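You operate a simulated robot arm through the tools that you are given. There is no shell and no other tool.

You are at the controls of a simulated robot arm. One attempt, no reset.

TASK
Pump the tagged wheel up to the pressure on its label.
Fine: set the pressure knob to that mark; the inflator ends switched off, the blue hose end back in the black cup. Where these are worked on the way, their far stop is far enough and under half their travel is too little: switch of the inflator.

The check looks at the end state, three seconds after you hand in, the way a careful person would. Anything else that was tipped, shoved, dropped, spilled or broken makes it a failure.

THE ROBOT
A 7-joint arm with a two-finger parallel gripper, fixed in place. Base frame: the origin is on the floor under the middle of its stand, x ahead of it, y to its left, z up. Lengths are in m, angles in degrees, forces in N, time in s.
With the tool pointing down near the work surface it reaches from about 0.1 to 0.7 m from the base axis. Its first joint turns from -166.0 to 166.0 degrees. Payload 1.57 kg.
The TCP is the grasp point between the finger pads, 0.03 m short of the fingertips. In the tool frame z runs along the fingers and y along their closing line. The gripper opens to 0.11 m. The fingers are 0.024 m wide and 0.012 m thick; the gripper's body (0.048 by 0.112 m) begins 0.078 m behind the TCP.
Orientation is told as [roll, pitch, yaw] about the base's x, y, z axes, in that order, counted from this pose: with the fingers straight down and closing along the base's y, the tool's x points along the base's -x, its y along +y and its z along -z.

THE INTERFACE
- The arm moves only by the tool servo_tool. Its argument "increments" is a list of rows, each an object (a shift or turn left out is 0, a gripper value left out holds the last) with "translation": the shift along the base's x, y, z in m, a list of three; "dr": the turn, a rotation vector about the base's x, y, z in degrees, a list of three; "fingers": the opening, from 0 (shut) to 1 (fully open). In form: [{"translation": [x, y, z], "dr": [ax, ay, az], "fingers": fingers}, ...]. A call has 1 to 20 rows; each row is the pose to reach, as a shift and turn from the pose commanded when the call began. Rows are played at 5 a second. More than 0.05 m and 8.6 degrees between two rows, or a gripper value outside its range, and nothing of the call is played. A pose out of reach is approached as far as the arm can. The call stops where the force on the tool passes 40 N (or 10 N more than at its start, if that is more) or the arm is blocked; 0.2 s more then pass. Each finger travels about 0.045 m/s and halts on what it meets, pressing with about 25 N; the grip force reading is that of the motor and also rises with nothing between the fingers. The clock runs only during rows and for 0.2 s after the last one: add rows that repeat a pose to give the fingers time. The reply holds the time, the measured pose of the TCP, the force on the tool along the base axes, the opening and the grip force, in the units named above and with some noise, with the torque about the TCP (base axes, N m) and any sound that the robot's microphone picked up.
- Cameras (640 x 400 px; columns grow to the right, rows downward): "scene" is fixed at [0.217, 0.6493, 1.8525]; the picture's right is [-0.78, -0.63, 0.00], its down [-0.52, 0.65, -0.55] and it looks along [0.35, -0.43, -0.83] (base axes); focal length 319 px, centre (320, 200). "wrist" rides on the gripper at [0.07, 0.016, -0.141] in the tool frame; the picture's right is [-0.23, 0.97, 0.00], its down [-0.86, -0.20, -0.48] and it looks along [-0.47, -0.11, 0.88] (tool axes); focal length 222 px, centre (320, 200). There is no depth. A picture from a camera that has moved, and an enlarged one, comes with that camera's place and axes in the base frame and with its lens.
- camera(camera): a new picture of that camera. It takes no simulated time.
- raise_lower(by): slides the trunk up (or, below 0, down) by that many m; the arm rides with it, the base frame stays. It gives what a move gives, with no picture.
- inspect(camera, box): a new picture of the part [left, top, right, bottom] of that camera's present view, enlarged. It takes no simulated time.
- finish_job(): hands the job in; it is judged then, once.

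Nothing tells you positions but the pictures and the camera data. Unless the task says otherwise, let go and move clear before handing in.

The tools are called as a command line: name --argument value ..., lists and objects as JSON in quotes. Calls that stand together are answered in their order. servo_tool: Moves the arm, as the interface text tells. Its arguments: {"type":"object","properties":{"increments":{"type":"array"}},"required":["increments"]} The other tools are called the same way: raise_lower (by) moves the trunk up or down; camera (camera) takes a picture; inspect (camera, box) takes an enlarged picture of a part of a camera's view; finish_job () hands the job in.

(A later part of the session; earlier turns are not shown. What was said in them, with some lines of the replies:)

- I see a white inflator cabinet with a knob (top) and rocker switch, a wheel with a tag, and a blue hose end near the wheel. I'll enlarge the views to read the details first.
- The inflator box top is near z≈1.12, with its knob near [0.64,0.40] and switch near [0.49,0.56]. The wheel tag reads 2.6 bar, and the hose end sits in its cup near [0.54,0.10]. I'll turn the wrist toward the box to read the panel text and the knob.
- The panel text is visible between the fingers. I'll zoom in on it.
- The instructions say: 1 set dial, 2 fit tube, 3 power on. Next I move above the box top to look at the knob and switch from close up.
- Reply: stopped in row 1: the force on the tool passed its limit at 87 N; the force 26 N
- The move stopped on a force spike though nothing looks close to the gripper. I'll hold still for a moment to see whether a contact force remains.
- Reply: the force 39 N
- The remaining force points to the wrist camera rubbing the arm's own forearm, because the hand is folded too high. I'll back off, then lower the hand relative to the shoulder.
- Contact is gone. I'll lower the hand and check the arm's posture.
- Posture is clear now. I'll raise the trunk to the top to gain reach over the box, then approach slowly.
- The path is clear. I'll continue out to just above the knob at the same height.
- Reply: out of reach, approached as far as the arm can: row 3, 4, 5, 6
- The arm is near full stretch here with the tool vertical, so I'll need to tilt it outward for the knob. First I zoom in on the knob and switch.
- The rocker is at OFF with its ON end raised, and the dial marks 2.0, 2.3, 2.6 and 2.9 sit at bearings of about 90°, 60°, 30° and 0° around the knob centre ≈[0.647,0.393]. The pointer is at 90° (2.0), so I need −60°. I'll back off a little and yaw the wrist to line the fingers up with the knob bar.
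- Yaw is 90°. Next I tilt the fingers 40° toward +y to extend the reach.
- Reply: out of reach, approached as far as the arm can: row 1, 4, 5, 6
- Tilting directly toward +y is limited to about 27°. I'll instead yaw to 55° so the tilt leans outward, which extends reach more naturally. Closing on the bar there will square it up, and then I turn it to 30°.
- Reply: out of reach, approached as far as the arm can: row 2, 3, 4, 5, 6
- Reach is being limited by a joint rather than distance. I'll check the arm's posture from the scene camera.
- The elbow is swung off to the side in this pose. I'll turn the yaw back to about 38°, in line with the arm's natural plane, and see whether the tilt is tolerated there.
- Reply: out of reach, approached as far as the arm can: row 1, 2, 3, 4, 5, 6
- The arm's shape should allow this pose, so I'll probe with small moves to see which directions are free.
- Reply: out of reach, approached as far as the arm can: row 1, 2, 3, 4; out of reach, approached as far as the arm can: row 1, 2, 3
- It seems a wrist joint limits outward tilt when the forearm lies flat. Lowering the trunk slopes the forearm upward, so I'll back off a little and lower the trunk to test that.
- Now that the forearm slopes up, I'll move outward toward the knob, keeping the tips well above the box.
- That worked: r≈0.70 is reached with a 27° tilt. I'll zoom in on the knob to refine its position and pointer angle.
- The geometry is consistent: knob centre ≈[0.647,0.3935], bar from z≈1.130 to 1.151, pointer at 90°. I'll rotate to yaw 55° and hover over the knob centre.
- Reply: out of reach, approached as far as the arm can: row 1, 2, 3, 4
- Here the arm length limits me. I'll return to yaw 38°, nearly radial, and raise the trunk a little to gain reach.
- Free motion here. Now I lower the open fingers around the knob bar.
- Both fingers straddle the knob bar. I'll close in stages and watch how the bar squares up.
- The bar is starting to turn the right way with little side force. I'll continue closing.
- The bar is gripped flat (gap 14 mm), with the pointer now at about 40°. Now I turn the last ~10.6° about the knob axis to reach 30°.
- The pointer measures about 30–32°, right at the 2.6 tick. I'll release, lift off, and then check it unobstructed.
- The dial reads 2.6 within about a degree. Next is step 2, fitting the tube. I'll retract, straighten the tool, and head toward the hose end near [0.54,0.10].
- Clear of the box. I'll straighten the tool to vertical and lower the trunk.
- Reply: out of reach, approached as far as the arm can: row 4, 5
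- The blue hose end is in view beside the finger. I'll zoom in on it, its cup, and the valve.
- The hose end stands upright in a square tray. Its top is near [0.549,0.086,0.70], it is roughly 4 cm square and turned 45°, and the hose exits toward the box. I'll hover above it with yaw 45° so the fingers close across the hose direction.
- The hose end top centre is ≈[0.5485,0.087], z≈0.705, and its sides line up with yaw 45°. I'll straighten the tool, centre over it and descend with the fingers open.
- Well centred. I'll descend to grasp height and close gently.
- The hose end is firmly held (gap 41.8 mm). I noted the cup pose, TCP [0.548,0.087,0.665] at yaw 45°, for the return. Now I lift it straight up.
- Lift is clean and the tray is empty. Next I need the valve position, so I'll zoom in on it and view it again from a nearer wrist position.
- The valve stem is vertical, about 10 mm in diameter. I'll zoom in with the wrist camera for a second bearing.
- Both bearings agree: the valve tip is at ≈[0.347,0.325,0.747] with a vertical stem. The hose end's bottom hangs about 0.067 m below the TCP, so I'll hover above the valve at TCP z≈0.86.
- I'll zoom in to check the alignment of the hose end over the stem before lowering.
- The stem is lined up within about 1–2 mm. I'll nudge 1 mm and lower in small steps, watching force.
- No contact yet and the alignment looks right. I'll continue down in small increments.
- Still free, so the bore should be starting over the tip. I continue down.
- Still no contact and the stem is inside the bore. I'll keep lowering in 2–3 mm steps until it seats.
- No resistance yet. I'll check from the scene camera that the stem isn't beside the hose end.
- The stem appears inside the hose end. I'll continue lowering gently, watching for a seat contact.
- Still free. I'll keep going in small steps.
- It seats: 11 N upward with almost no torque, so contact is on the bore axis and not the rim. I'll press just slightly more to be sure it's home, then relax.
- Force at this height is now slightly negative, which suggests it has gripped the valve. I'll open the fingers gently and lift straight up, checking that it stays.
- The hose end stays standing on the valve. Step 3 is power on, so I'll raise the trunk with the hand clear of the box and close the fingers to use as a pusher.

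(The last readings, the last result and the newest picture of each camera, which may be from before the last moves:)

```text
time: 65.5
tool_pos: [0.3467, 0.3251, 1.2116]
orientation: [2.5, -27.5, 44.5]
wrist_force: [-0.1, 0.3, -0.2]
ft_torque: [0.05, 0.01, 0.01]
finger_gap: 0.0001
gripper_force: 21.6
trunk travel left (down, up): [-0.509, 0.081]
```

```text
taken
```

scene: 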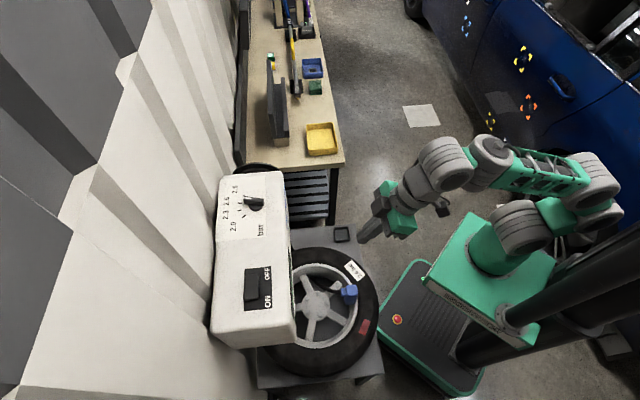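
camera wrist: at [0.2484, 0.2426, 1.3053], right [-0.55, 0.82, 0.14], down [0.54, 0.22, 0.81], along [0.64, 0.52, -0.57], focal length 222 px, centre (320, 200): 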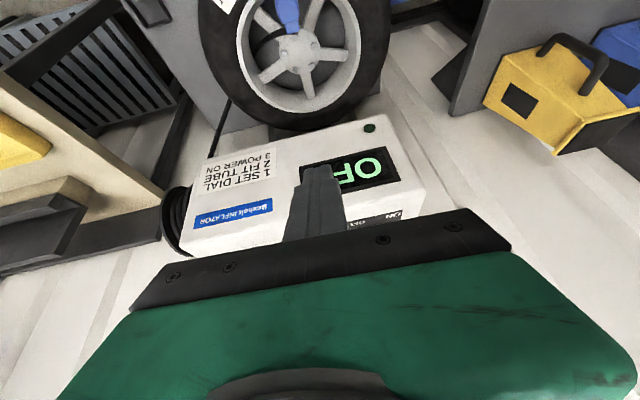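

The arm is tilted outward and the fingers are closed. I'll move over the switch's ON end at a safe height.

servo_tool --increments '[{"translation": [0.012, 0.025, 0.003], "fingers": 0}, {"translation": [0.025, 0.05, 0.006]}, {"translation": [0.037, 0.075, 0.008]}, {"translation": [0.05, 0.1, 0.008]}, {"translation": [0.062, 0.125, 0.008]}, {"translation": [0.075, 0.15, 0.008]}, {"translation": [0.087, 0.175, 0.008]}, {"translation": [0.1, 0.2, 0.008]}, {"translation": [0.112, 0.225, 0.008]}, {"translation": [0.1245, 0.2485, 0.008]}, {"translation": [0.1245, 0.2485, 0.008]}]'

camera --camera "wrist"

inspect --camera "scene" --box '[220, 230, 320, 330]'

```text
time: 67.9
tool_pos: [0.4709, 0.5736, 1.2203]
orientation: [2.5, -27.5, 44.5]
wrist_force: [0.5, -0.2, -0.8]
ft_torque: [0.05, 0.03, -0.04]
finger_gap: 0.0
gripper_force: 21.2
trunk travel left (down, up): [-0.509, 0.081]
```

```text
taken
camera wrist: at [0.3717, 0.4906, 1.314], right [-0.55, 0.82, 0.14], down [0.54, 0.22, 0.81], along [0.64, 0.52, -0.57], focal length 222 px, centre (320, 200)
```

wrist: 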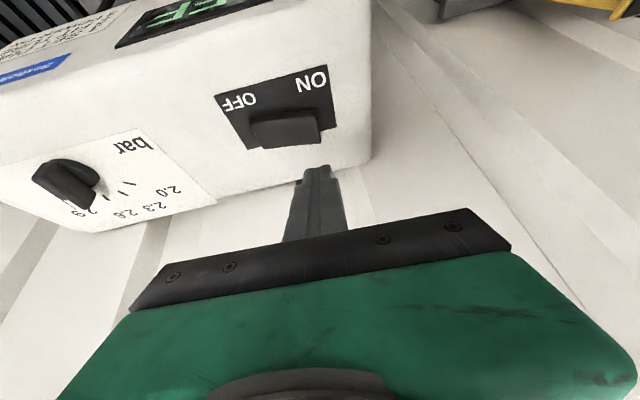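

```text
4.00 times, centred on (270, 280) of scene
camera zoom: at [0.217, 0.6493, 1.8525], right [-0.78, -0.63, 0.0], down [-0.52, 0.65, -0.55], along [0.35, -0.43, -0.83], focal length 1278 px, centre (520, -120)
```

zoom: 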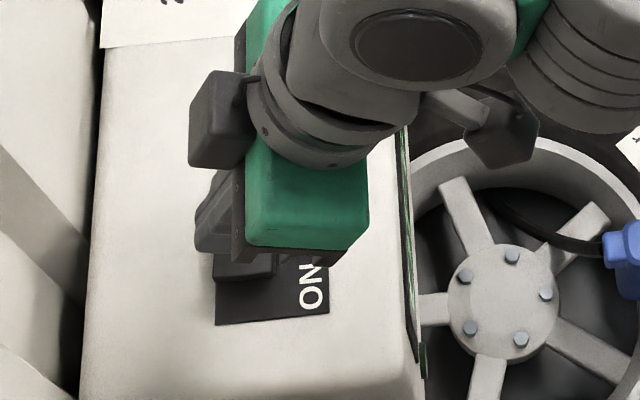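

The rocker is well in view. I'll zoom in to refine the ON end's position and height.

inspect --camera "wrist" --box '[200, 50, 380, 190]'

```text
2.86 times, centred on (290, 120) of wrist
camera zoom: at [0.3717, 0.4906, 1.314], right [-0.55, 0.82, 0.14], down [0.54, 0.22, 0.81], along [0.64, 0.52, -0.57], focal length 635 px, centre (406, 429)
```

zoom: 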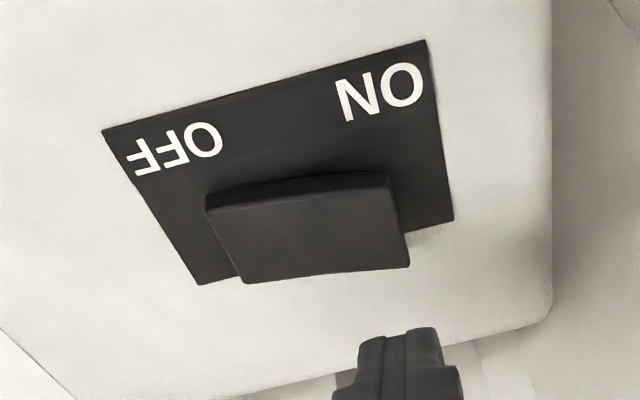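

The ON end top is at ≈[0.467,0.582,1.145] and the OFF end at ≈1.127. I'm lined up, so I'll press down gently on the ON end.

servo_tool --increments '[{"translation": [0, 0, -0.02]}, {"translation": [0, 0, -0.035]}, {"translation": [0, 0, -0.045]}, {"translation": [0, 0, -0.05]}, {"translation": [0, 0, -0.055]}, {"translation": [0, 0, -0.055]}]'

inspect --camera "wrist" --box '[200, 50, 380, 190]'

```text
time: 69.3
tool_pos: [0.4702, 0.5739, 1.1654]
orientation: [2.5, -27.7, 44.5]
wrist_force: [-1.1, 2.5, 5.8]
ft_torque: [0.02, -0.01, 0.02]
finger_gap: 0.0
gripper_force: 21.2
trunk travel left (down, up): [-0.509, 0.081]
```

```text
2.86 times, centred on (290, 120) of wrist
camera zoom: at [0.3724, 0.4914, 1.2598], right [-0.55, 0.82, 0.14], down [0.54, 0.22, 0.81], along [0.64, 0.52, -0.56], focal length 635 px, centre (406, 429)
```

zoom: 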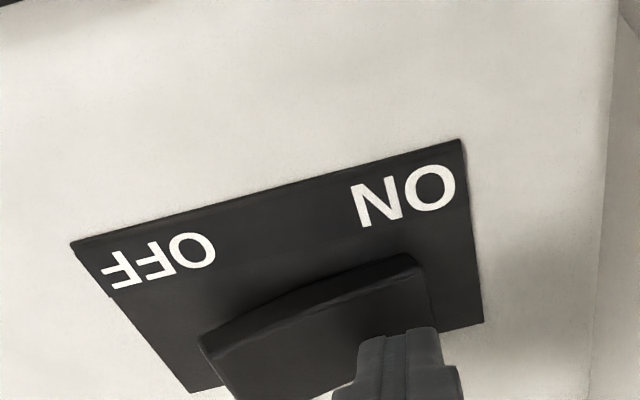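

In contact at about 6 N. I'll press further to its far stop.

servo_tool --increments '[{"translation": [0, 0, -0.003]}, {"translation": [0, 0, -0.006]}, {"translation": [0, 0, -0.009]}, {"translation": [0, 0, -0.012]}, {"translation": [0, 0, -0.015]}, {"translation": [0, 0, -0.015]}]'

camera --camera "wrist"

inspect --camera "wrist" --box '[200, 50, 380, 190]'

```text
time: 70.2
tool_pos: [0.4715, 0.5738, 1.1664]
orientation: [2.6, -29.0, 44.3]
wrist_force: [-0.4, 0.4, 7.8]
ft_torque: [-0.01, -0.05, -0.02]
finger_gap: 0.0001
gripper_force: 21.8
trunk travel left (down, up): [-0.509, 0.081]
stopped in row 4: the force on the tool passed its limit at 42 N (the readings are from after the stop); the commanded pose is now the measured one
```

```text
taken
camera wrist: at [0.372, 0.4908, 1.2571], right [-0.55, 0.82, 0.15], down [0.53, 0.21, 0.82], along [0.64, 0.53, -0.55], focal length 222 px, centre (320, 200)
```

wrist: 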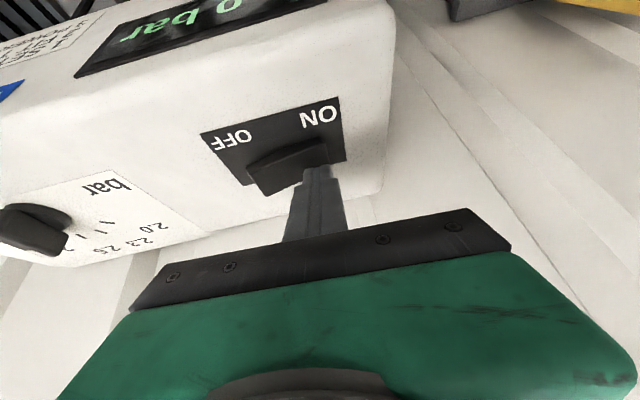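

```text
2.86 times, centred on (290, 120) of wrist
camera zoom: at [0.372, 0.4908, 1.2571], right [-0.55, 0.82, 0.15], down [0.53, 0.21, 0.82], along [0.64, 0.53, -0.55], focal length 635 px, centre (406, 429)
```

zoom: 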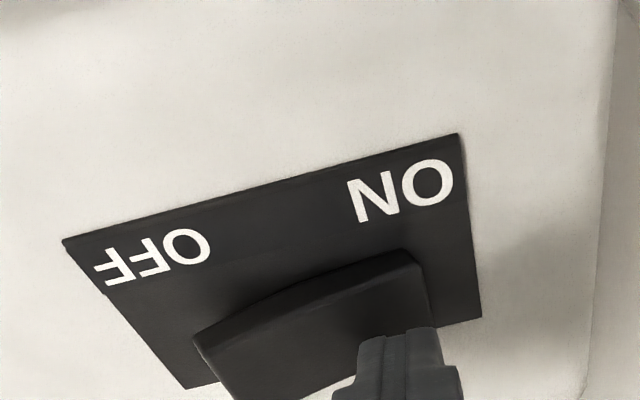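

The display now shows a bar reading, so it is on. I'll lift off and check the rocker and the display.

servo_tool --increments '[{"translation": [0, 0, 0.01]}, {"translation": [0, 0, 0.03]}, {"translation": [0, 0, 0.05]}, {"translation": [0, 0, 0.05]}]'

camera --camera "wrist"

inspect --camera "wrist" --box '[90, 0, 370, 190]'

```text
time: 71.2
tool_pos: [0.4715, 0.5753, 1.2131]
orientation: [2.6, -28.5, 44.3]
wrist_force: [0.6, -0.3, -0.1]
ft_torque: [0.01, -0.01, -0.03]
finger_gap: 0.0
gripper_force: 22.1
trunk travel left (down, up): [-0.509, 0.081]
```

```text
taken
camera wrist: at [0.3731, 0.492, 1.3047], right [-0.55, 0.82, 0.15], down [0.53, 0.21, 0.82], along [0.64, 0.53, -0.55], focal length 222 px, centre (320, 200)
```

wrist: 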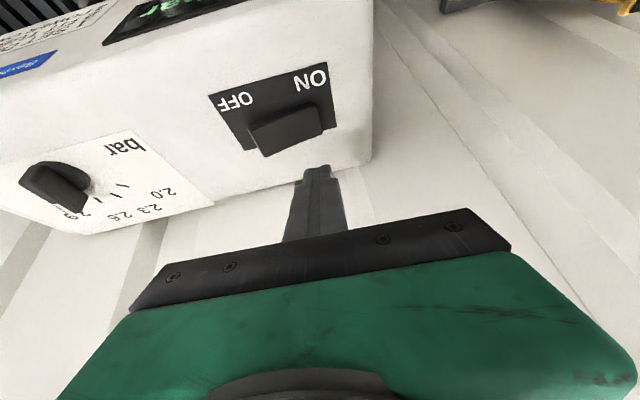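

```text
2.11 times, centred on (230, 95) of wrist
camera zoom: at [0.3731, 0.492, 1.3047], right [-0.55, 0.82, 0.15], down [0.53, 0.21, 0.82], along [0.64, 0.53, -0.55], focal length 468 px, centre (510, 421)
```

zoom: 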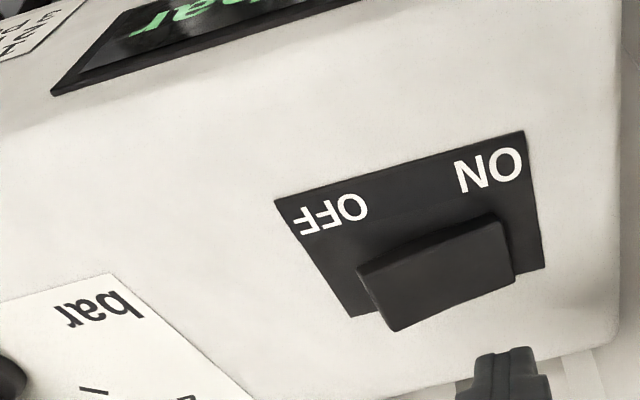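

The rocker is latched ON (OFF end raised). I'll pull back to where the display is visible and watch the reading.

servo_tool --increments '[{"translation": [-0.015, -0.03, 0.005]}, {"translation": [-0.03, -0.06, 0.005]}, {"translation": [-0.045, -0.09, 0.005]}, {"translation": [-0.06, -0.12, 0.005]}, {"translation": [-0.075, -0.15, 0.005]}, {"translation": [-0.09, -0.18, 0.005]}, {"translation": [-0.105, -0.21, 0.005]}, {"translation": [-0.12, -0.23, 0.005]}]'

camera --camera "wrist"

inspect --camera "wrist" --box '[250, 100, 450, 240]'

inspect --camera "scene" --box '[260, 230, 400, 350]'

```text
time: 73.0
tool_pos: [0.3518, 0.3445, 1.2181]
orientation: [2.5, -28.5, 44.4]
wrist_force: [0.1, 0.1, -0.1]
ft_torque: [-0.01, 0.01, -0.02]
finger_gap: 0.0
gripper_force: 21.5
trunk travel left (down, up): [-0.509, 0.081]
```

```text
taken
camera wrist: at [0.2528, 0.261, 1.3093], right [-0.55, 0.82, 0.15], down [0.53, 0.21, 0.82], along [0.64, 0.53, -0.55], focal length 222 px, centre (320, 200)
```

wrist: 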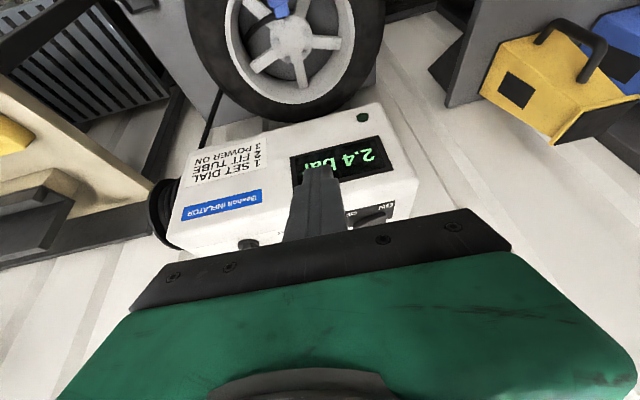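

```text
2.86 times, centred on (350, 170) of wrist
camera zoom: at [0.2528, 0.261, 1.3093], right [-0.55, 0.82, 0.15], down [0.53, 0.21, 0.82], along [0.64, 0.53, -0.55], focal length 635 px, centre (234, 286)
```

zoom: 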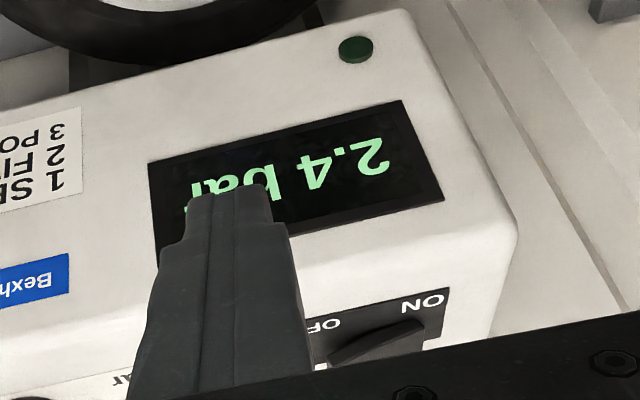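

```text
3.33 times, centred on (330, 290) of scene
camera zoom: at [0.217, 0.6493, 1.8525], right [-0.78, -0.63, 0.0], down [-0.52, 0.65, -0.55], along [0.35, -0.43, -0.83], focal length 1065 px, centre (287, -100)
```

zoom: 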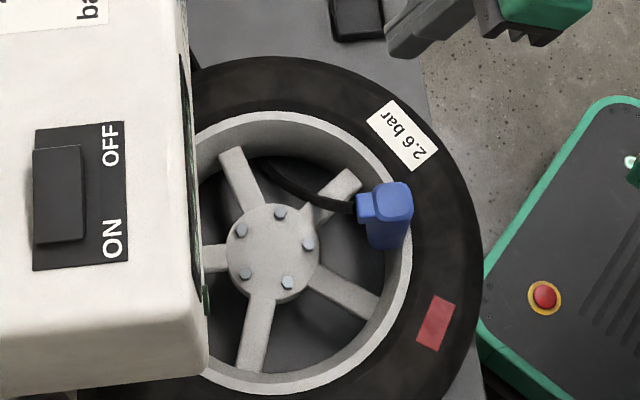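

The display reads 2.4 bar and is rising. I'll hold here briefly and watch it.

servo_tool --increments '[{"translation": [0, 0, 0]}, {"translation": [0, 0, 0]}, {"translation": [0, 0, 0]}, {"translation": [0, 0, 0]}]'

inspect --camera "wrist" --box '[250, 100, 450, 240]'

```text
time: 74.0
tool_pos: [0.3512, 0.3452, 1.2173]
orientation: [2.6, -28.5, 44.3]
wrist_force: [0.3, 0.3, 0.7]
ft_torque: [-0.05, 0.02, -0.01]
finger_gap: 0.0001
gripper_force: 21.9
trunk travel left (down, up): [-0.509, 0.081]
```

```text
2.86 times, centred on (350, 170) of wrist
camera zoom: at [0.2532, 0.2617, 1.3093], right [-0.55, 0.82, 0.15], down [0.53, 0.21, 0.82], along [0.64, 0.53, -0.55], focal length 635 px, centre (234, 286)
```

zoom: 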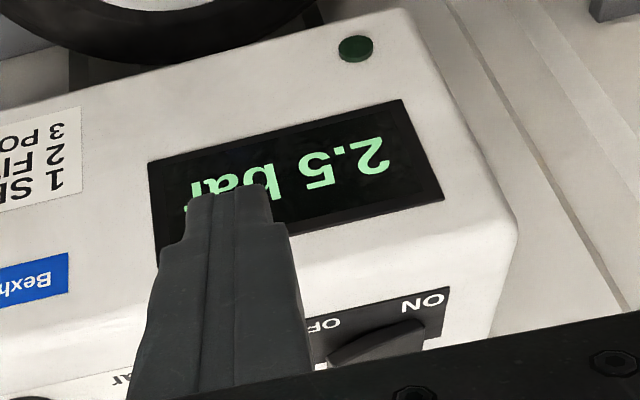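

2.5 bar now, and still climbing. I'll wait a little longer.

servo_tool --increments '[{"translation": [0, 0, 0]}, {"translation": [0, 0, 0]}, {"translation": [0, 0, 0]}, {"translation": [0, 0, 0]}]'

inspect --camera "wrist" --box '[250, 100, 450, 240]'

```text
time: 75.0
tool_pos: [0.353, 0.345, 1.2172]
orientation: [2.5, -28.6, 44.4]
wrist_force: [0.6, -0.2, -0.3]
ft_torque: [-0.05, -0.04, 0.01]
finger_gap: 0.0
gripper_force: 21.0
trunk travel left (down, up): [-0.509, 0.081]
```

```text
2.86 times, centred on (350, 170) of wrist
camera zoom: at [0.2532, 0.2617, 1.3093], right [-0.55, 0.82, 0.15], down [0.53, 0.21, 0.82], along [0.64, 0.53, -0.55], focal length 635 px, centre (234, 286)
```

zoom: 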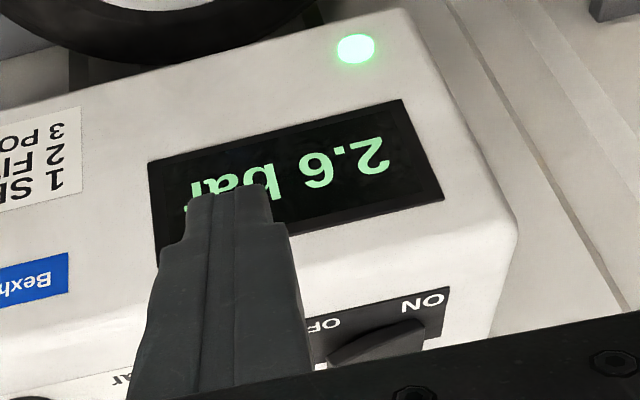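

Target reached: it reads 2.6 bar and the green lamp is lit. Now I go back and press the OFF end of the switch.

servo_tool --increments '[{"translation": [0.017, 0.022, 0.002]}, {"translation": [0.034, 0.044, 0.003]}, {"translation": [0.051, 0.066, 0.003]}, {"translation": [0.068, 0.088, 0.003]}, {"translation": [0.085, 0.11, 0.003]}, {"translation": [0.102, 0.132, 0.003]}, {"translation": [0.119, 0.154, 0.003]}, {"translation": [0.136, 0.176, 0.003]}, {"translation": [0.152, 0.1966, 0.003]}, {"translation": [0.152, 0.1966, 0.003]}]'

camera --camera "wrist"

inspect --camera "wrist" --box '[220, 50, 400, 190]'

```text
time: 77.2
tool_pos: [0.5045, 0.5417, 1.221]
orientation: [2.6, -28.5, 44.3]
wrist_force: [0.5, 0.4, -0.4]
ft_torque: [0.04, 0.03, -0.02]
finger_gap: 0.0003
gripper_force: 21.3
trunk travel left (down, up): [-0.509, 0.081]
```

```text
taken
camera wrist: at [0.4053, 0.4582, 1.3129], right [-0.55, 0.82, 0.15], down [0.53, 0.21, 0.82], along [0.64, 0.53, -0.55], focal length 222 px, centre (320, 200)
```

wrist: 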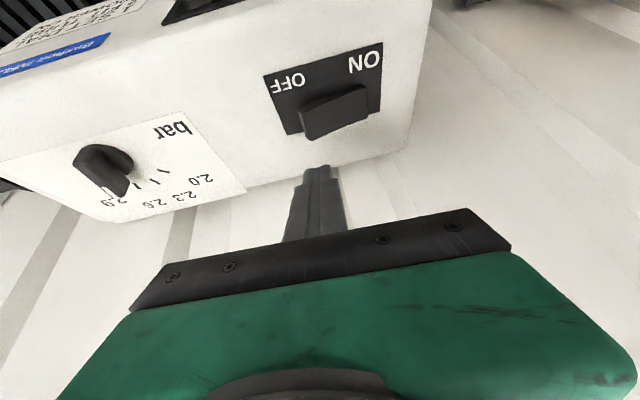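

```text
2.86 times, centred on (310, 120) of wrist
camera zoom: at [0.4053, 0.4582, 1.3129], right [-0.55, 0.82, 0.15], down [0.53, 0.21, 0.82], along [0.64, 0.53, -0.55], focal length 635 px, centre (349, 429)
```

zoom: 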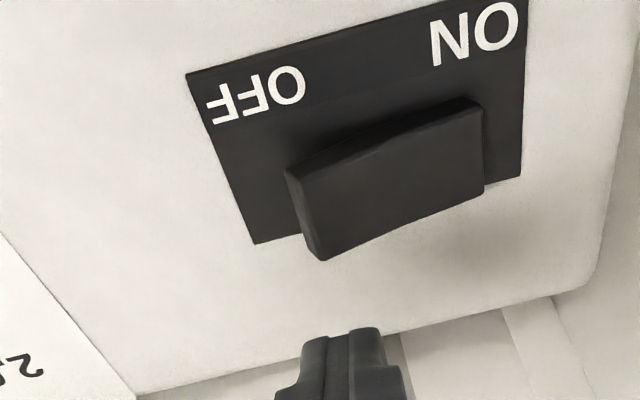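

The tip is above the raised OFF end. I'll shift 3 mm toward that end and press down.

servo_tool --increments '[{"translation": [0.002, -0.002, -0.02]}, {"translation": [0.002, -0.002, -0.035]}, {"translation": [0.002, -0.002, -0.045]}, {"translation": [0.002, -0.002, -0.05]}, {"translation": [0.002, -0.002, -0.055]}, {"translation": [0.002, -0.002, -0.058]}, {"translation": [0.002, -0.002, -0.061]}, {"translation": [0.002, -0.002, -0.064]}, {"translation": [0.002, -0.002, -0.067]}]'

inspect --camera "wrist" --box '[220, 50, 400, 190]'

```text
time: 79.2
tool_pos: [0.506, 0.5389, 1.1641]
orientation: [2.6, -29.6, 44.2]
wrist_force: [6.3, 4.2, 37.9]
ft_torque: [0.53, -0.02, -0.13]
finger_gap: 0.0
gripper_force: 21.4
trunk travel left (down, up): [-0.509, 0.081]
```

```text
2.86 times, centred on (310, 120) of wrist
camera zoom: at [0.4058, 0.454, 1.2539], right [-0.55, 0.82, 0.15], down [0.52, 0.2, 0.83], along [0.65, 0.54, -0.54], focal length 635 px, centre (349, 429)
```

zoom: 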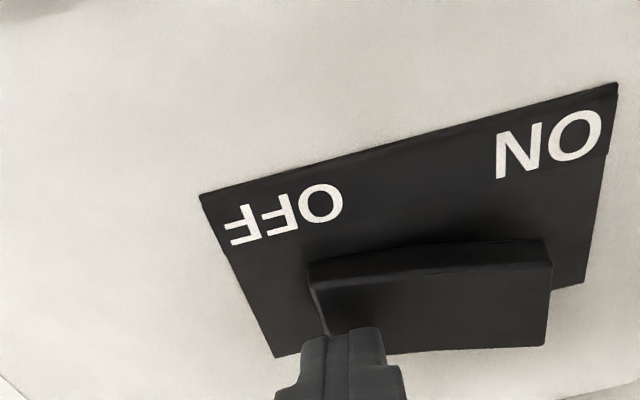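

The rocker is bottomed on its OFF side. I'll lift off and confirm the display.

servo_tool --increments '[{"translation": [0, 0, 0.015]}, {"translation": [0, 0, 0.035]}, {"translation": [0, 0, 0.06]}, {"translation": [0, 0, 0.06]}]'

servo_tool --increments '[{"translation": [-0.017, -0.022, 0.0]}, {"translation": [-0.034, -0.044, 0.0]}, {"translation": [-0.051, -0.066, 0.0]}, {"translation": [-0.068, -0.088, 0.0]}, {"translation": [-0.085, -0.11, 0.0]}, {"translation": [-0.102, -0.132, 0.0]}, {"translation": [-0.119, -0.154, 0.0]}, {"translation": [-0.136, -0.176, 0.0]}, {"translation": [-0.155, -0.2, 0.0]}, {"translation": [-0.155, -0.2, 0.0]}]'

camera --camera "wrist"

inspect --camera "wrist" --box '[250, 100, 450, 240]'

inspect --camera "scene" --box '[200, 160, 400, 340]'

```text
time: 80.2
tool_pos: [0.5049, 0.5396, 1.2134]
orientation: [2.6, -28.4, 44.4]
wrist_force: [0.0, -1.4, -0.8]
ft_torque: [0.03, -0.01, 0.0]
finger_gap: 0.0
gripper_force: 21.0
trunk travel left (down, up): [-0.509, 0.081]
```

```text
time: 82.4
tool_pos: [0.3505, 0.3385, 1.2139]
orientation: [2.6, -28.6, 44.3]
wrist_force: [-0.7, 0.9, 0.5]
ft_torque: [0.0, -0.02, 0.03]
finger_gap: 0.0001
gripper_force: 21.2
trunk travel left (down, up): [-0.509, 0.081]
```

```text
taken
camera wrist: at [0.2522, 0.2555, 1.3056], right [-0.55, 0.82, 0.15], down [0.53, 0.21, 0.82], along [0.64, 0.53, -0.55], focal length 222 px, centre (320, 200)
```

wrist: 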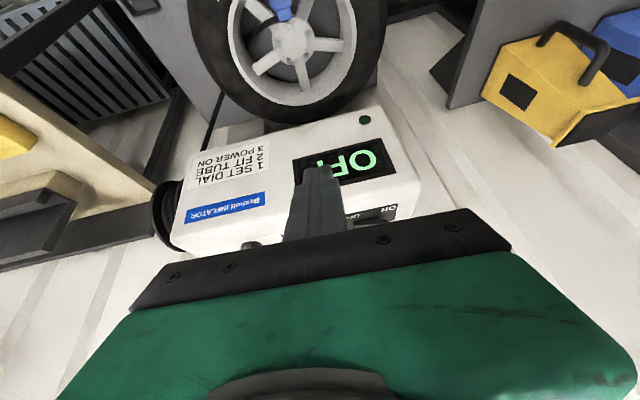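

```text
2.86 times, centred on (350, 170) of wrist
camera zoom: at [0.2522, 0.2555, 1.3056], right [-0.55, 0.82, 0.15], down [0.53, 0.21, 0.82], along [0.64, 0.53, -0.55], focal length 635 px, centre (234, 286)
```

zoom: 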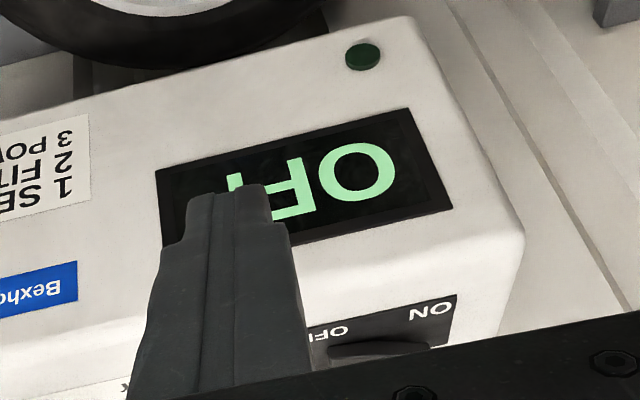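

```text
2.22 times, centred on (300, 250) of scene
camera zoom: at [0.217, 0.6493, 1.8525], right [-0.78, -0.63, 0.0], down [-0.52, 0.65, -0.55], along [0.35, -0.43, -0.83], focal length 710 px, centre (364, 89)
```

zoom: 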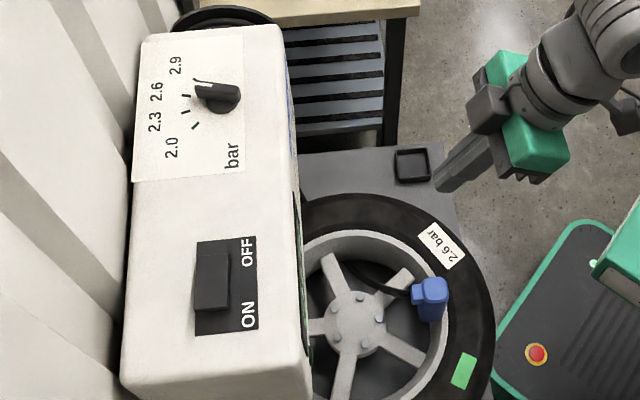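

The inflator is OFF, and the wheel's red patch has turned green, so the pressure is right. I'll straighten the tool, open the fingers and lower the trunk to fetch the hose end.

servo_tool --increments '[{"translation": [0, -0.005, 0], "dr": [-4.5, 3.8, 0], "fingers": 0.2}, {"translation": [-0.002, -0.01, 0], "dr": [-9, 7.6, 0], "fingers": 0.4}, {"translation": [-0.004, -0.013, 0], "dr": [-13.5, 11.4, 0], "fingers": 0.6}, {"translation": [-0.004, -0.013, 0], "dr": [-18, 15.2, 0], "fingers": 0.8}, {"translation": [-0.004, -0.013, 0], "dr": [-21.8, 18.4, 0], "fingers": 0.8}, {"translation": [-0.004, -0.013, 0], "dr": [-21.8, 18.4, 0], "fingers": 0.8}, {"translation": [-0.004, -0.013, 0], "dr": [-21.8, 18.4, 0], "fingers": 0.8}]'

raise_lower --by -0.29

camera --camera "wrist"

inspect --camera "wrist" --box '[240, 80, 400, 220]'

```text
time: 84.0
tool_pos: [0.3471, 0.3263, 1.2149]
orientation: [-0.1, -0.2, 45.0]
wrist_force: [-0.4, 0.0, 1.2]
ft_torque: [0.01, 0.01, -0.02]
finger_gap: 0.088
gripper_force: 0.0
trunk travel left (down, up): [-0.509, 0.081]
```

```text
time: 87.0
tool_pos: [0.3476, 0.3262, 0.9249]
orientation: [-0.1, -0.1, 45.0]
wrist_force: [0.0, 0.5, -0.4]
ft_torque: [-0.02, -0.02, -0.02]
finger_gap: 0.0879
gripper_force: 0.0
trunk travel left (down, up): [-0.219, 0.371]
```

```text
taken
camera wrist: at [0.2865, 0.2882, 1.0658], right [-0.53, 0.85, 0.0], down [0.74, 0.46, 0.48], along [0.41, 0.25, -0.88], focal length 222 px, centre (320, 200)
```

wrist: 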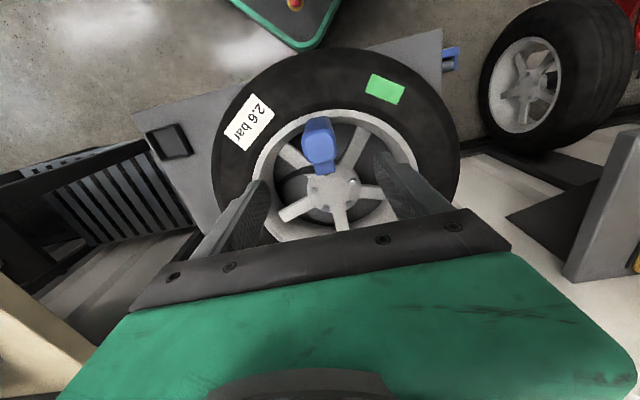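

```text
2.86 times, centred on (320, 150) of wrist
camera zoom: at [0.2865, 0.2882, 1.0658], right [-0.53, 0.85, 0.0], down [0.74, 0.46, 0.48], along [0.41, 0.25, -0.88], focal length 635 px, centre (320, 343)
```

zoom: 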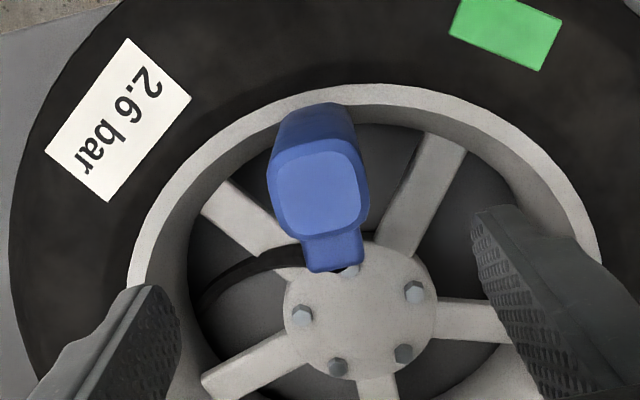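

The hose end is still upright on the valve. I'll descend around it and grasp at the same height I released it.

servo_tool --increments '[{"translation": [-0.0016, -0.0012, -0.03], "fingers": 0.8}, {"translation": [-0.0016, -0.0012, -0.06]}, {"translation": [-0.0016, -0.0012, -0.09]}, {"translation": [-0.0016, -0.0012, -0.115]}, {"translation": [-0.0016, -0.0012, -0.135]}, {"translation": [-0.0016, -0.0012, -0.154]}, {"translation": [-0.0016, -0.0012, -0.154]}]'

inspect --camera "wrist" --box '[240, 80, 400, 220]'

```text
time: 88.5
tool_pos: [0.3445, 0.3245, 0.7706]
orientation: [-0.1, -0.1, 45.0]
wrist_force: [0.6, -0.2, -0.1]
ft_torque: [0.02, -0.01, 0.02]
finger_gap: 0.088
gripper_force: 0.0
trunk travel left (down, up): [-0.219, 0.371]
```

```text
2.86 times, centred on (320, 150) of wrist
camera zoom: at [0.2846, 0.2868, 0.9118], right [-0.53, 0.85, 0.0], down [0.74, 0.46, 0.48], along [0.41, 0.25, -0.88], focal length 635 px, centre (320, 343)
```

zoom: 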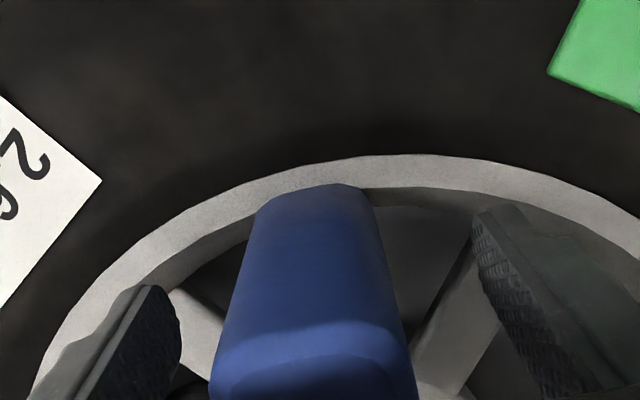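

servo_tool --increments '[{"fingers": 0.6}, {"fingers": 0.5}, {"fingers": 0.4}, {"fingers": 0.3}, {"fingers": 0.25}, {"fingers": 0.25}, {"fingers": 0.25}]'

```text
time: 90.2
tool_pos: [0.3455, 0.3246, 0.7706]
orientation: [0.0, -0.1, 45.1]
wrist_force: [0.2, -0.1, 0.3]
ft_torque: [0.0, 0.01, 0.02]
finger_gap: 0.0422
gripper_force: 24.9
trunk travel left (down, up): [-0.219, 0.371]
```

Gripped again with no side force. I'll pull it straight up off the valve, slowly at first.

servo_tool --increments '[{"translation": [0, 0, 0.004], "fingers": 0.25}, {"translation": [0, 0, 0.008]}, {"translation": [0, 0, 0.014]}, {"translation": [0, 0, 0.022]}, {"translation": [0, 0, 0.032]}, {"translation": [0, 0, 0.045]}, {"translation": [0, 0, 0.06]}, {"translation": [0, 0, 0.08]}, {"translation": [0, 0, 0.105]}, {"translation": [0, 0, 0.13]}, {"translation": [0, 0, 0.13]}]'

camera --camera "wrist"

camera --camera "scene"

```text
time: 92.5
tool_pos: [0.3457, 0.3245, 0.8996]
orientation: [0.0, 0.0, 45.0]
wrist_force: [-0.1, -0.4, -1.9]
ft_torque: [0.0, 0.04, 0.02]
finger_gap: 0.0417
gripper_force: 24.5
trunk travel left (down, up): [-0.219, 0.371]
```

```text
taken
camera wrist: at [0.2854, 0.2871, 1.0416], right [-0.53, 0.85, 0.0], down [0.74, 0.46, 0.48], along [0.41, 0.25, -0.88], focal length 222 px, centre (320, 200)
```

wrist: 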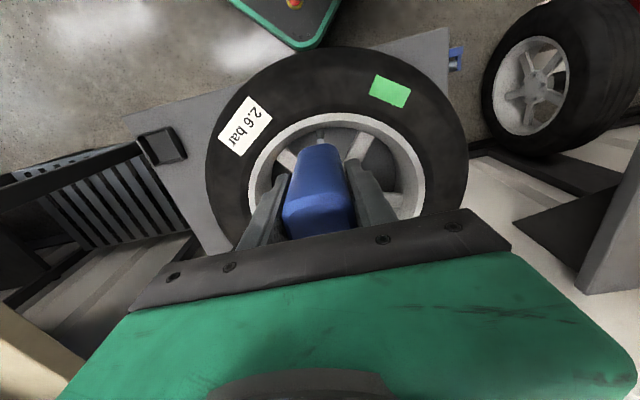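

```text
taken
```

scene: 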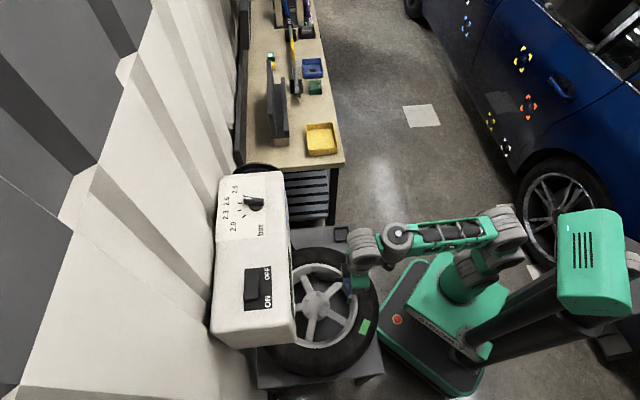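

It's off the valve and the wheel still shows green. I'll carry the hose end back over its tray.

servo_tool --increments '[{"translation": [0.025, -0.03, 0.0], "fingers": 0.25}, {"translation": [0.05, -0.06, 0.0]}, {"translation": [0.075, -0.09, 0.0]}, {"translation": [0.1, -0.12, 0.0]}, {"translation": [0.125, -0.15, 0.0]}, {"translation": [0.15, -0.18, 0.0]}, {"translation": [0.175, -0.208, 0.0]}, {"translation": [0.2018, -0.238, 0.0]}, {"translation": [0.2018, -0.238, 0.0]}]'

camera --camera "wrist"

inspect --camera "wrist" --box '[240, 80, 400, 220]'

inspect --camera "scene" --box '[300, 160, 380, 250]'

```text
time: 94.5
tool_pos: [0.5492, 0.086, 0.9016]
orientation: [-0.1, -0.1, 45.0]
wrist_force: [0.5, 0.0, -2.0]
ft_torque: [0.02, 0.02, -0.02]
finger_gap: 0.0419
gripper_force: 25.0
trunk travel left (down, up): [-0.219, 0.371]
```

```text
taken
camera wrist: at [0.4885, 0.0478, 1.0419], right [-0.53, 0.85, 0.0], down [0.74, 0.46, 0.48], along [0.41, 0.25, -0.88], focal length 222 px, centre (320, 200)
```

wrist: 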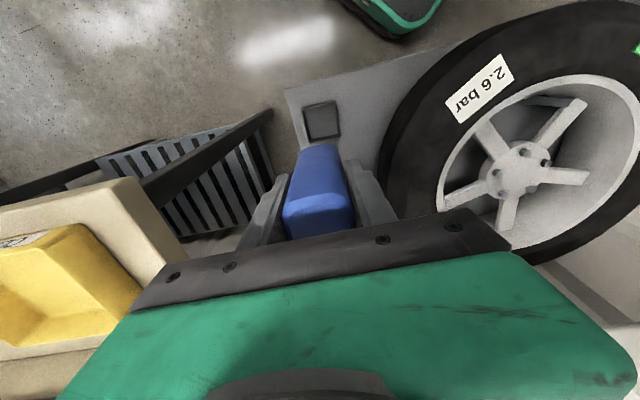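

```text
2.86 times, centred on (320, 150) of wrist
camera zoom: at [0.4885, 0.0478, 1.0419], right [-0.53, 0.85, 0.0], down [0.74, 0.46, 0.48], along [0.41, 0.25, -0.88], focal length 635 px, centre (320, 343)
```

zoom: 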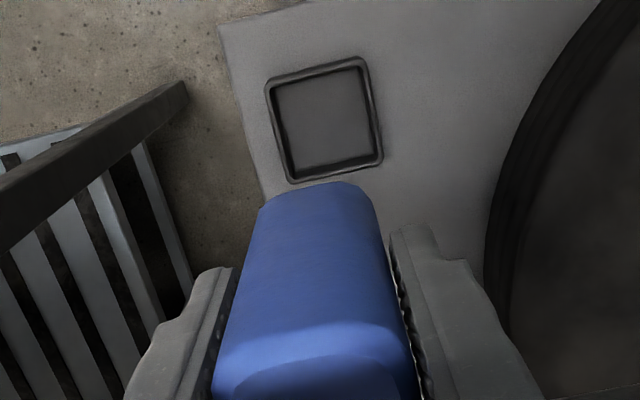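

```text
4.44 times, centred on (340, 205) of scene
camera zoom: at [0.217, 0.6493, 1.8525], right [-0.78, -0.63, 0.0], down [-0.52, 0.65, -0.55], along [0.35, -0.43, -0.83], focal length 1420 px, centre (231, 178)
```

zoom: 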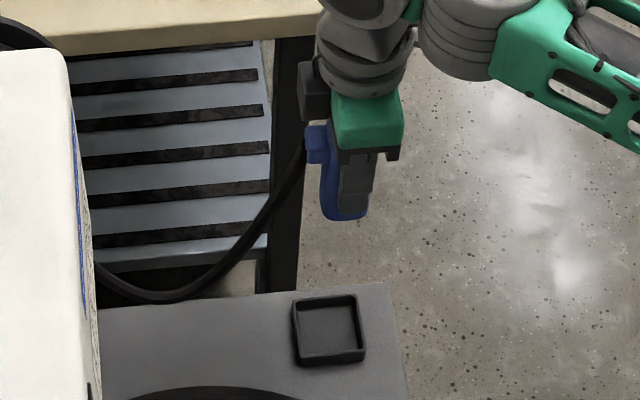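

The tray is right below and matches the pick-up spot. I'll lower the hose end into it, slowing near the bottom.

servo_tool --increments '[{"translation": [0.0006, 0.0005, -0.03], "fingers": 0.25}, {"translation": [0.0006, 0.0005, -0.06]}, {"translation": [0.0006, 0.0005, -0.09]}, {"translation": [0.0006, 0.0005, -0.12]}, {"translation": [0.0006, 0.0005, -0.15]}, {"translation": [0.0006, 0.0005, -0.175]}, {"translation": [0.0006, 0.0005, -0.195]}, {"translation": [0.0006, 0.0005, -0.195]}]'

inspect --camera "wrist" --box '[240, 100, 400, 220]'

inspect --camera "scene" --box '[310, 190, 380, 250]'

```text
time: 96.3
tool_pos: [0.5482, 0.0885, 0.7045]
orientation: [-0.1, -0.1, 45.1]
wrist_force: [-0.4, 0.0, -1.1]
ft_torque: [-0.02, 0.01, -0.02]
finger_gap: 0.0418
gripper_force: 25.0
trunk travel left (down, up): [-0.219, 0.371]
```

```text
3.33 times, centred on (320, 160) of wrist
camera zoom: at [0.4874, 0.0496, 0.8466], right [-0.53, 0.85, 0.0], down [0.74, 0.46, 0.48], along [0.41, 0.25, -0.88], focal length 740 px, centre (320, 333)
```

zoom: 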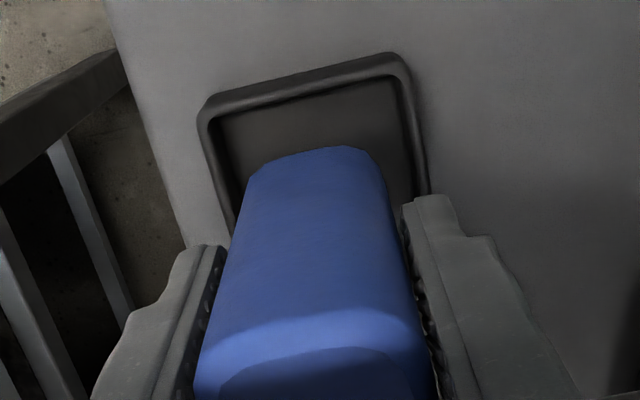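

```text
6.67 times, centred on (345, 220) of scene
camera zoom: at [0.217, 0.6493, 1.8525], right [-0.78, -0.63, 0.0], down [-0.52, 0.65, -0.55], along [0.35, -0.43, -0.83], focal length 2130 px, centre (153, 67)
```

zoom: 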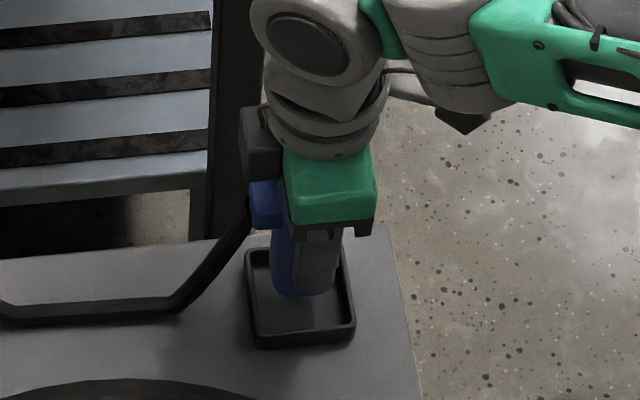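

Aligned over the tray with about 4 cm to go. I'll lower the rest slowly, watching for touchdown.

servo_tool --increments '[{"translation": [0, 0, -0.012], "fingers": 0.25}, {"translation": [0, 0, -0.022]}, {"translation": [0, 0, -0.03]}, {"translation": [0, 0, -0.035]}, {"translation": [0, 0, -0.038]}, {"translation": [0, 0, -0.038]}]'

inspect --camera "scene" --box '[310, 190, 380, 250]'

```text
time: 97.8
tool_pos: [0.5468, 0.088, 0.6666]
orientation: [-0.2, -0.2, 44.9]
wrist_force: [-0.2, -0.6, -1.6]
ft_torque: [0.02, -0.02, 0.02]
finger_gap: 0.042
gripper_force: 25.1
trunk travel left (down, up): [-0.219, 0.371]
```

```text
6.67 times, centred on (345, 220) of scene
camera zoom: at [0.217, 0.6493, 1.8525], right [-0.78, -0.63, 0.0], down [-0.52, 0.65, -0.55], along [0.35, -0.43, -0.83], focal length 2130 px, centre (153, 67)
```

zoom: 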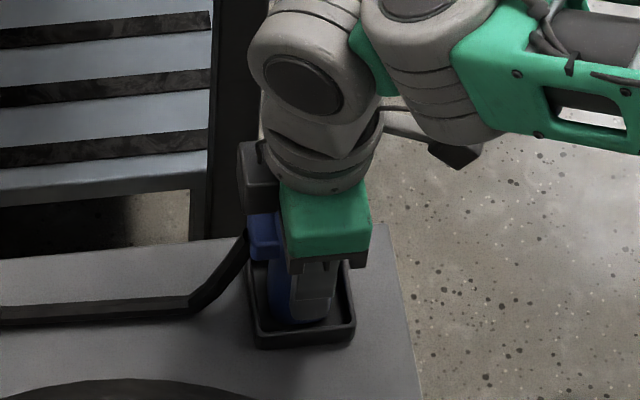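

Still carrying its weight, so it's a couple of millimetres above the tray floor. I'll go down gently until it touches.

servo_tool --increments '[{"translation": [0, 0, -0.001], "fingers": 0.25}, {"translation": [0, 0, -0.002]}, {"translation": [0, 0, -0.003]}, {"translation": [0, 0, -0.003]}]'

```text
time: 98.8
tool_pos: [0.5485, 0.0868, 0.665]
orientation: [0.0, -0.2, 45.0]
wrist_force: [-1.2, -0.7, 1.7]
ft_torque: [-0.03, 0.17, 0.03]
finger_gap: 0.0419
gripper_force: 24.9
trunk travel left (down, up): [-0.219, 0.371]
```

It has touched down lightly. I'll open the fingers slowly and rise straight up.

servo_tool --increments '[{"fingers": 0.4}, {"fingers": 0.45}, {"fingers": 0.55}, {"fingers": 0.65}, {"fingers": 0.75}, {"fingers": 0.75}]'

servo_tool --increments '[{"translation": [0, 0, 0.01]}, {"translation": [0, 0, 0.03]}, {"translation": [0, 0, 0.06]}, {"translation": [0, 0, 0.1]}, {"translation": [0, 0, 0.14]}, {"translation": [0, 0, 0.18]}, {"translation": [0, 0, 0.22]}, {"translation": [0, 0, 0.22]}]'

inspect --camera "wrist" --box '[240, 80, 400, 220]'

camera --camera "scene"

inspect --camera "scene" --box '[310, 190, 380, 250]'

```text
time: 100.2
tool_pos: [0.5491, 0.0881, 0.6645]
orientation: [-0.1, 0.0, 45.0]
wrist_force: [0.8, -0.4, 0.3]
ft_torque: [0.0, 0.01, -0.01]
finger_gap: 0.0824
gripper_force: 0.1
trunk travel left (down, up): [-0.219, 0.371]
```

```text
time: 102.0
tool_pos: [0.5492, 0.0887, 0.8849]
orientation: [0.0, -0.1, 45.0]
wrist_force: [-0.7, 0.5, 0.2]
ft_torque: [0.01, 0.03, -0.04]
finger_gap: 0.0827
gripper_force: 0.0
trunk travel left (down, up): [-0.219, 0.371]
```

```text
2.86 times, centred on (320, 150) of wrist
camera zoom: at [0.4875, 0.0503, 1.0258], right [-0.53, 0.85, 0.0], down [0.74, 0.46, 0.48], along [0.41, 0.25, -0.88], focal length 635 px, centre (320, 343)
```

zoom: 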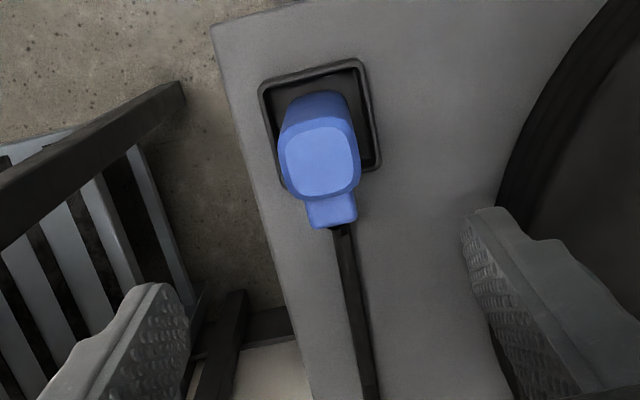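

```text
taken
```

scene: 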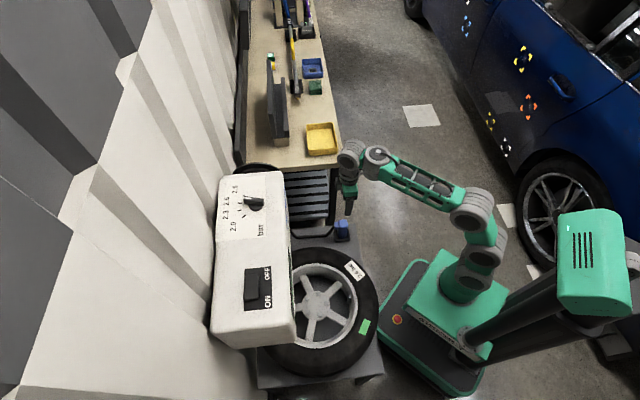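

```text
6.67 times, centred on (345, 220) of scene
camera zoom: at [0.217, 0.6493, 1.8525], right [-0.78, -0.63, 0.0], down [-0.52, 0.65, -0.55], along [0.35, -0.43, -0.83], focal length 2130 px, centre (153, 67)
```

zoom: 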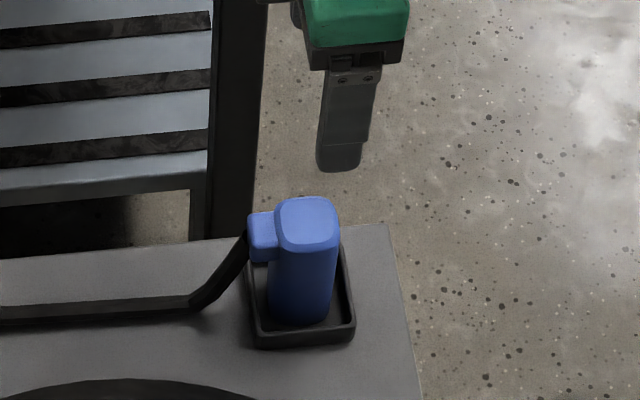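

The hose end stands in its tray as it did at the start. I'll check the knob, switch and wheel once more, unobstructed.

inspect --camera "scene" --box '[225, 175, 285, 220]'

inspect --camera "scene" --box '[210, 240, 310, 340]'

inspect --camera "scene" --box '[240, 230, 400, 390]'

```text
8.89 times, centred on (255, 198) of scene
camera zoom: at [0.217, 0.6493, 1.8525], right [-0.78, -0.63, 0.0], down [-0.52, 0.65, -0.55], along [0.35, -0.43, -0.83], focal length 2840 px, centre (898, 222)
```

zoom: 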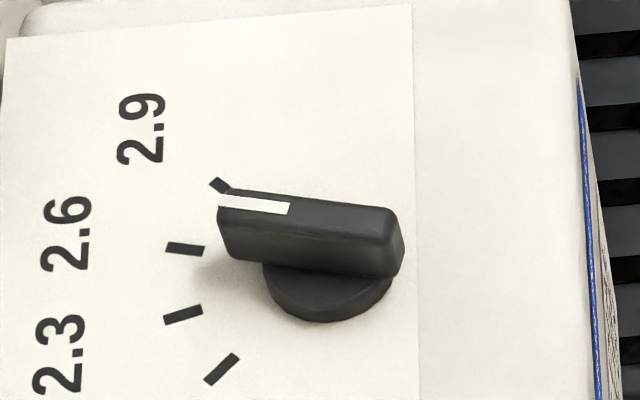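

```text
4.00 times, centred on (260, 290) of scene
camera zoom: at [0.217, 0.6493, 1.8525], right [-0.78, -0.63, 0.0], down [-0.52, 0.65, -0.55], along [0.35, -0.43, -0.83], focal length 1278 px, centre (560, -160)
```

zoom: 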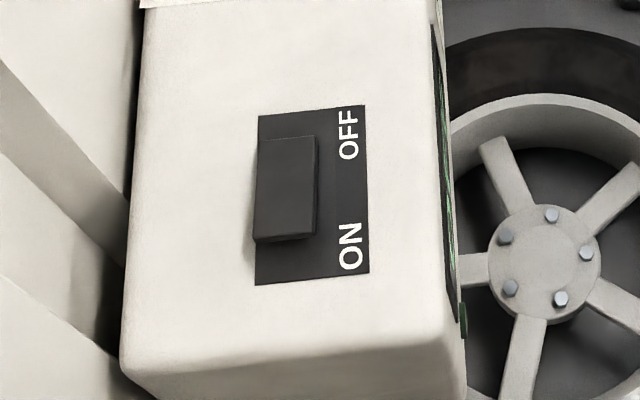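

```text
2.50 times, centred on (320, 310) of scene
camera zoom: at [0.217, 0.6493, 1.8525], right [-0.78, -0.63, 0.0], down [-0.52, 0.65, -0.55], along [0.35, -0.43, -0.83], focal length 799 px, centre (320, -75)
```

zoom: 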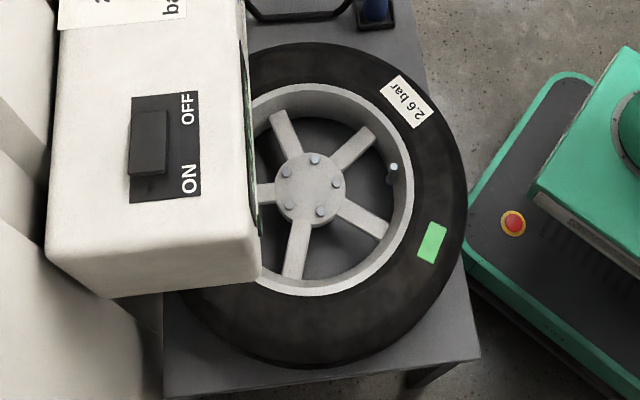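

The dial is at 2.6, the wheel's patch is green, the inflator is switched off, the hose end is upright in its cup, and the gripper is open and clear. I'm handing in.

finish_job

```text
The job is handed in.
```

The tagged wheel is pumped to 2.6 bar, the pressure on its label. I handed the job in and don't have the check's result.

- **Pressure:** I turned the knob from 2.0 to the 2.6 mark (about 30–32° on the pictures; the tick is at 30°). With the hose end on the valve and the power on, the display climbed to 2.6 bar. The green lamp then lit, and the red patch on the tyre turned green.
- **Inflator:** The switch is pressed to its OFF stop, and the display read OFF afterwards.
- **Hose end:** The blue hose end is standing upright in the black cup, where it was at the start.
- **Surroundings:** In the last pictures nothing else looked moved. The gripper is open and clear above the cup.

Early on, the wrist camera pressed against the arm's own forearm (a force spike of 87 N). I backed off, the force cleared, and it touched nothing in the scene.
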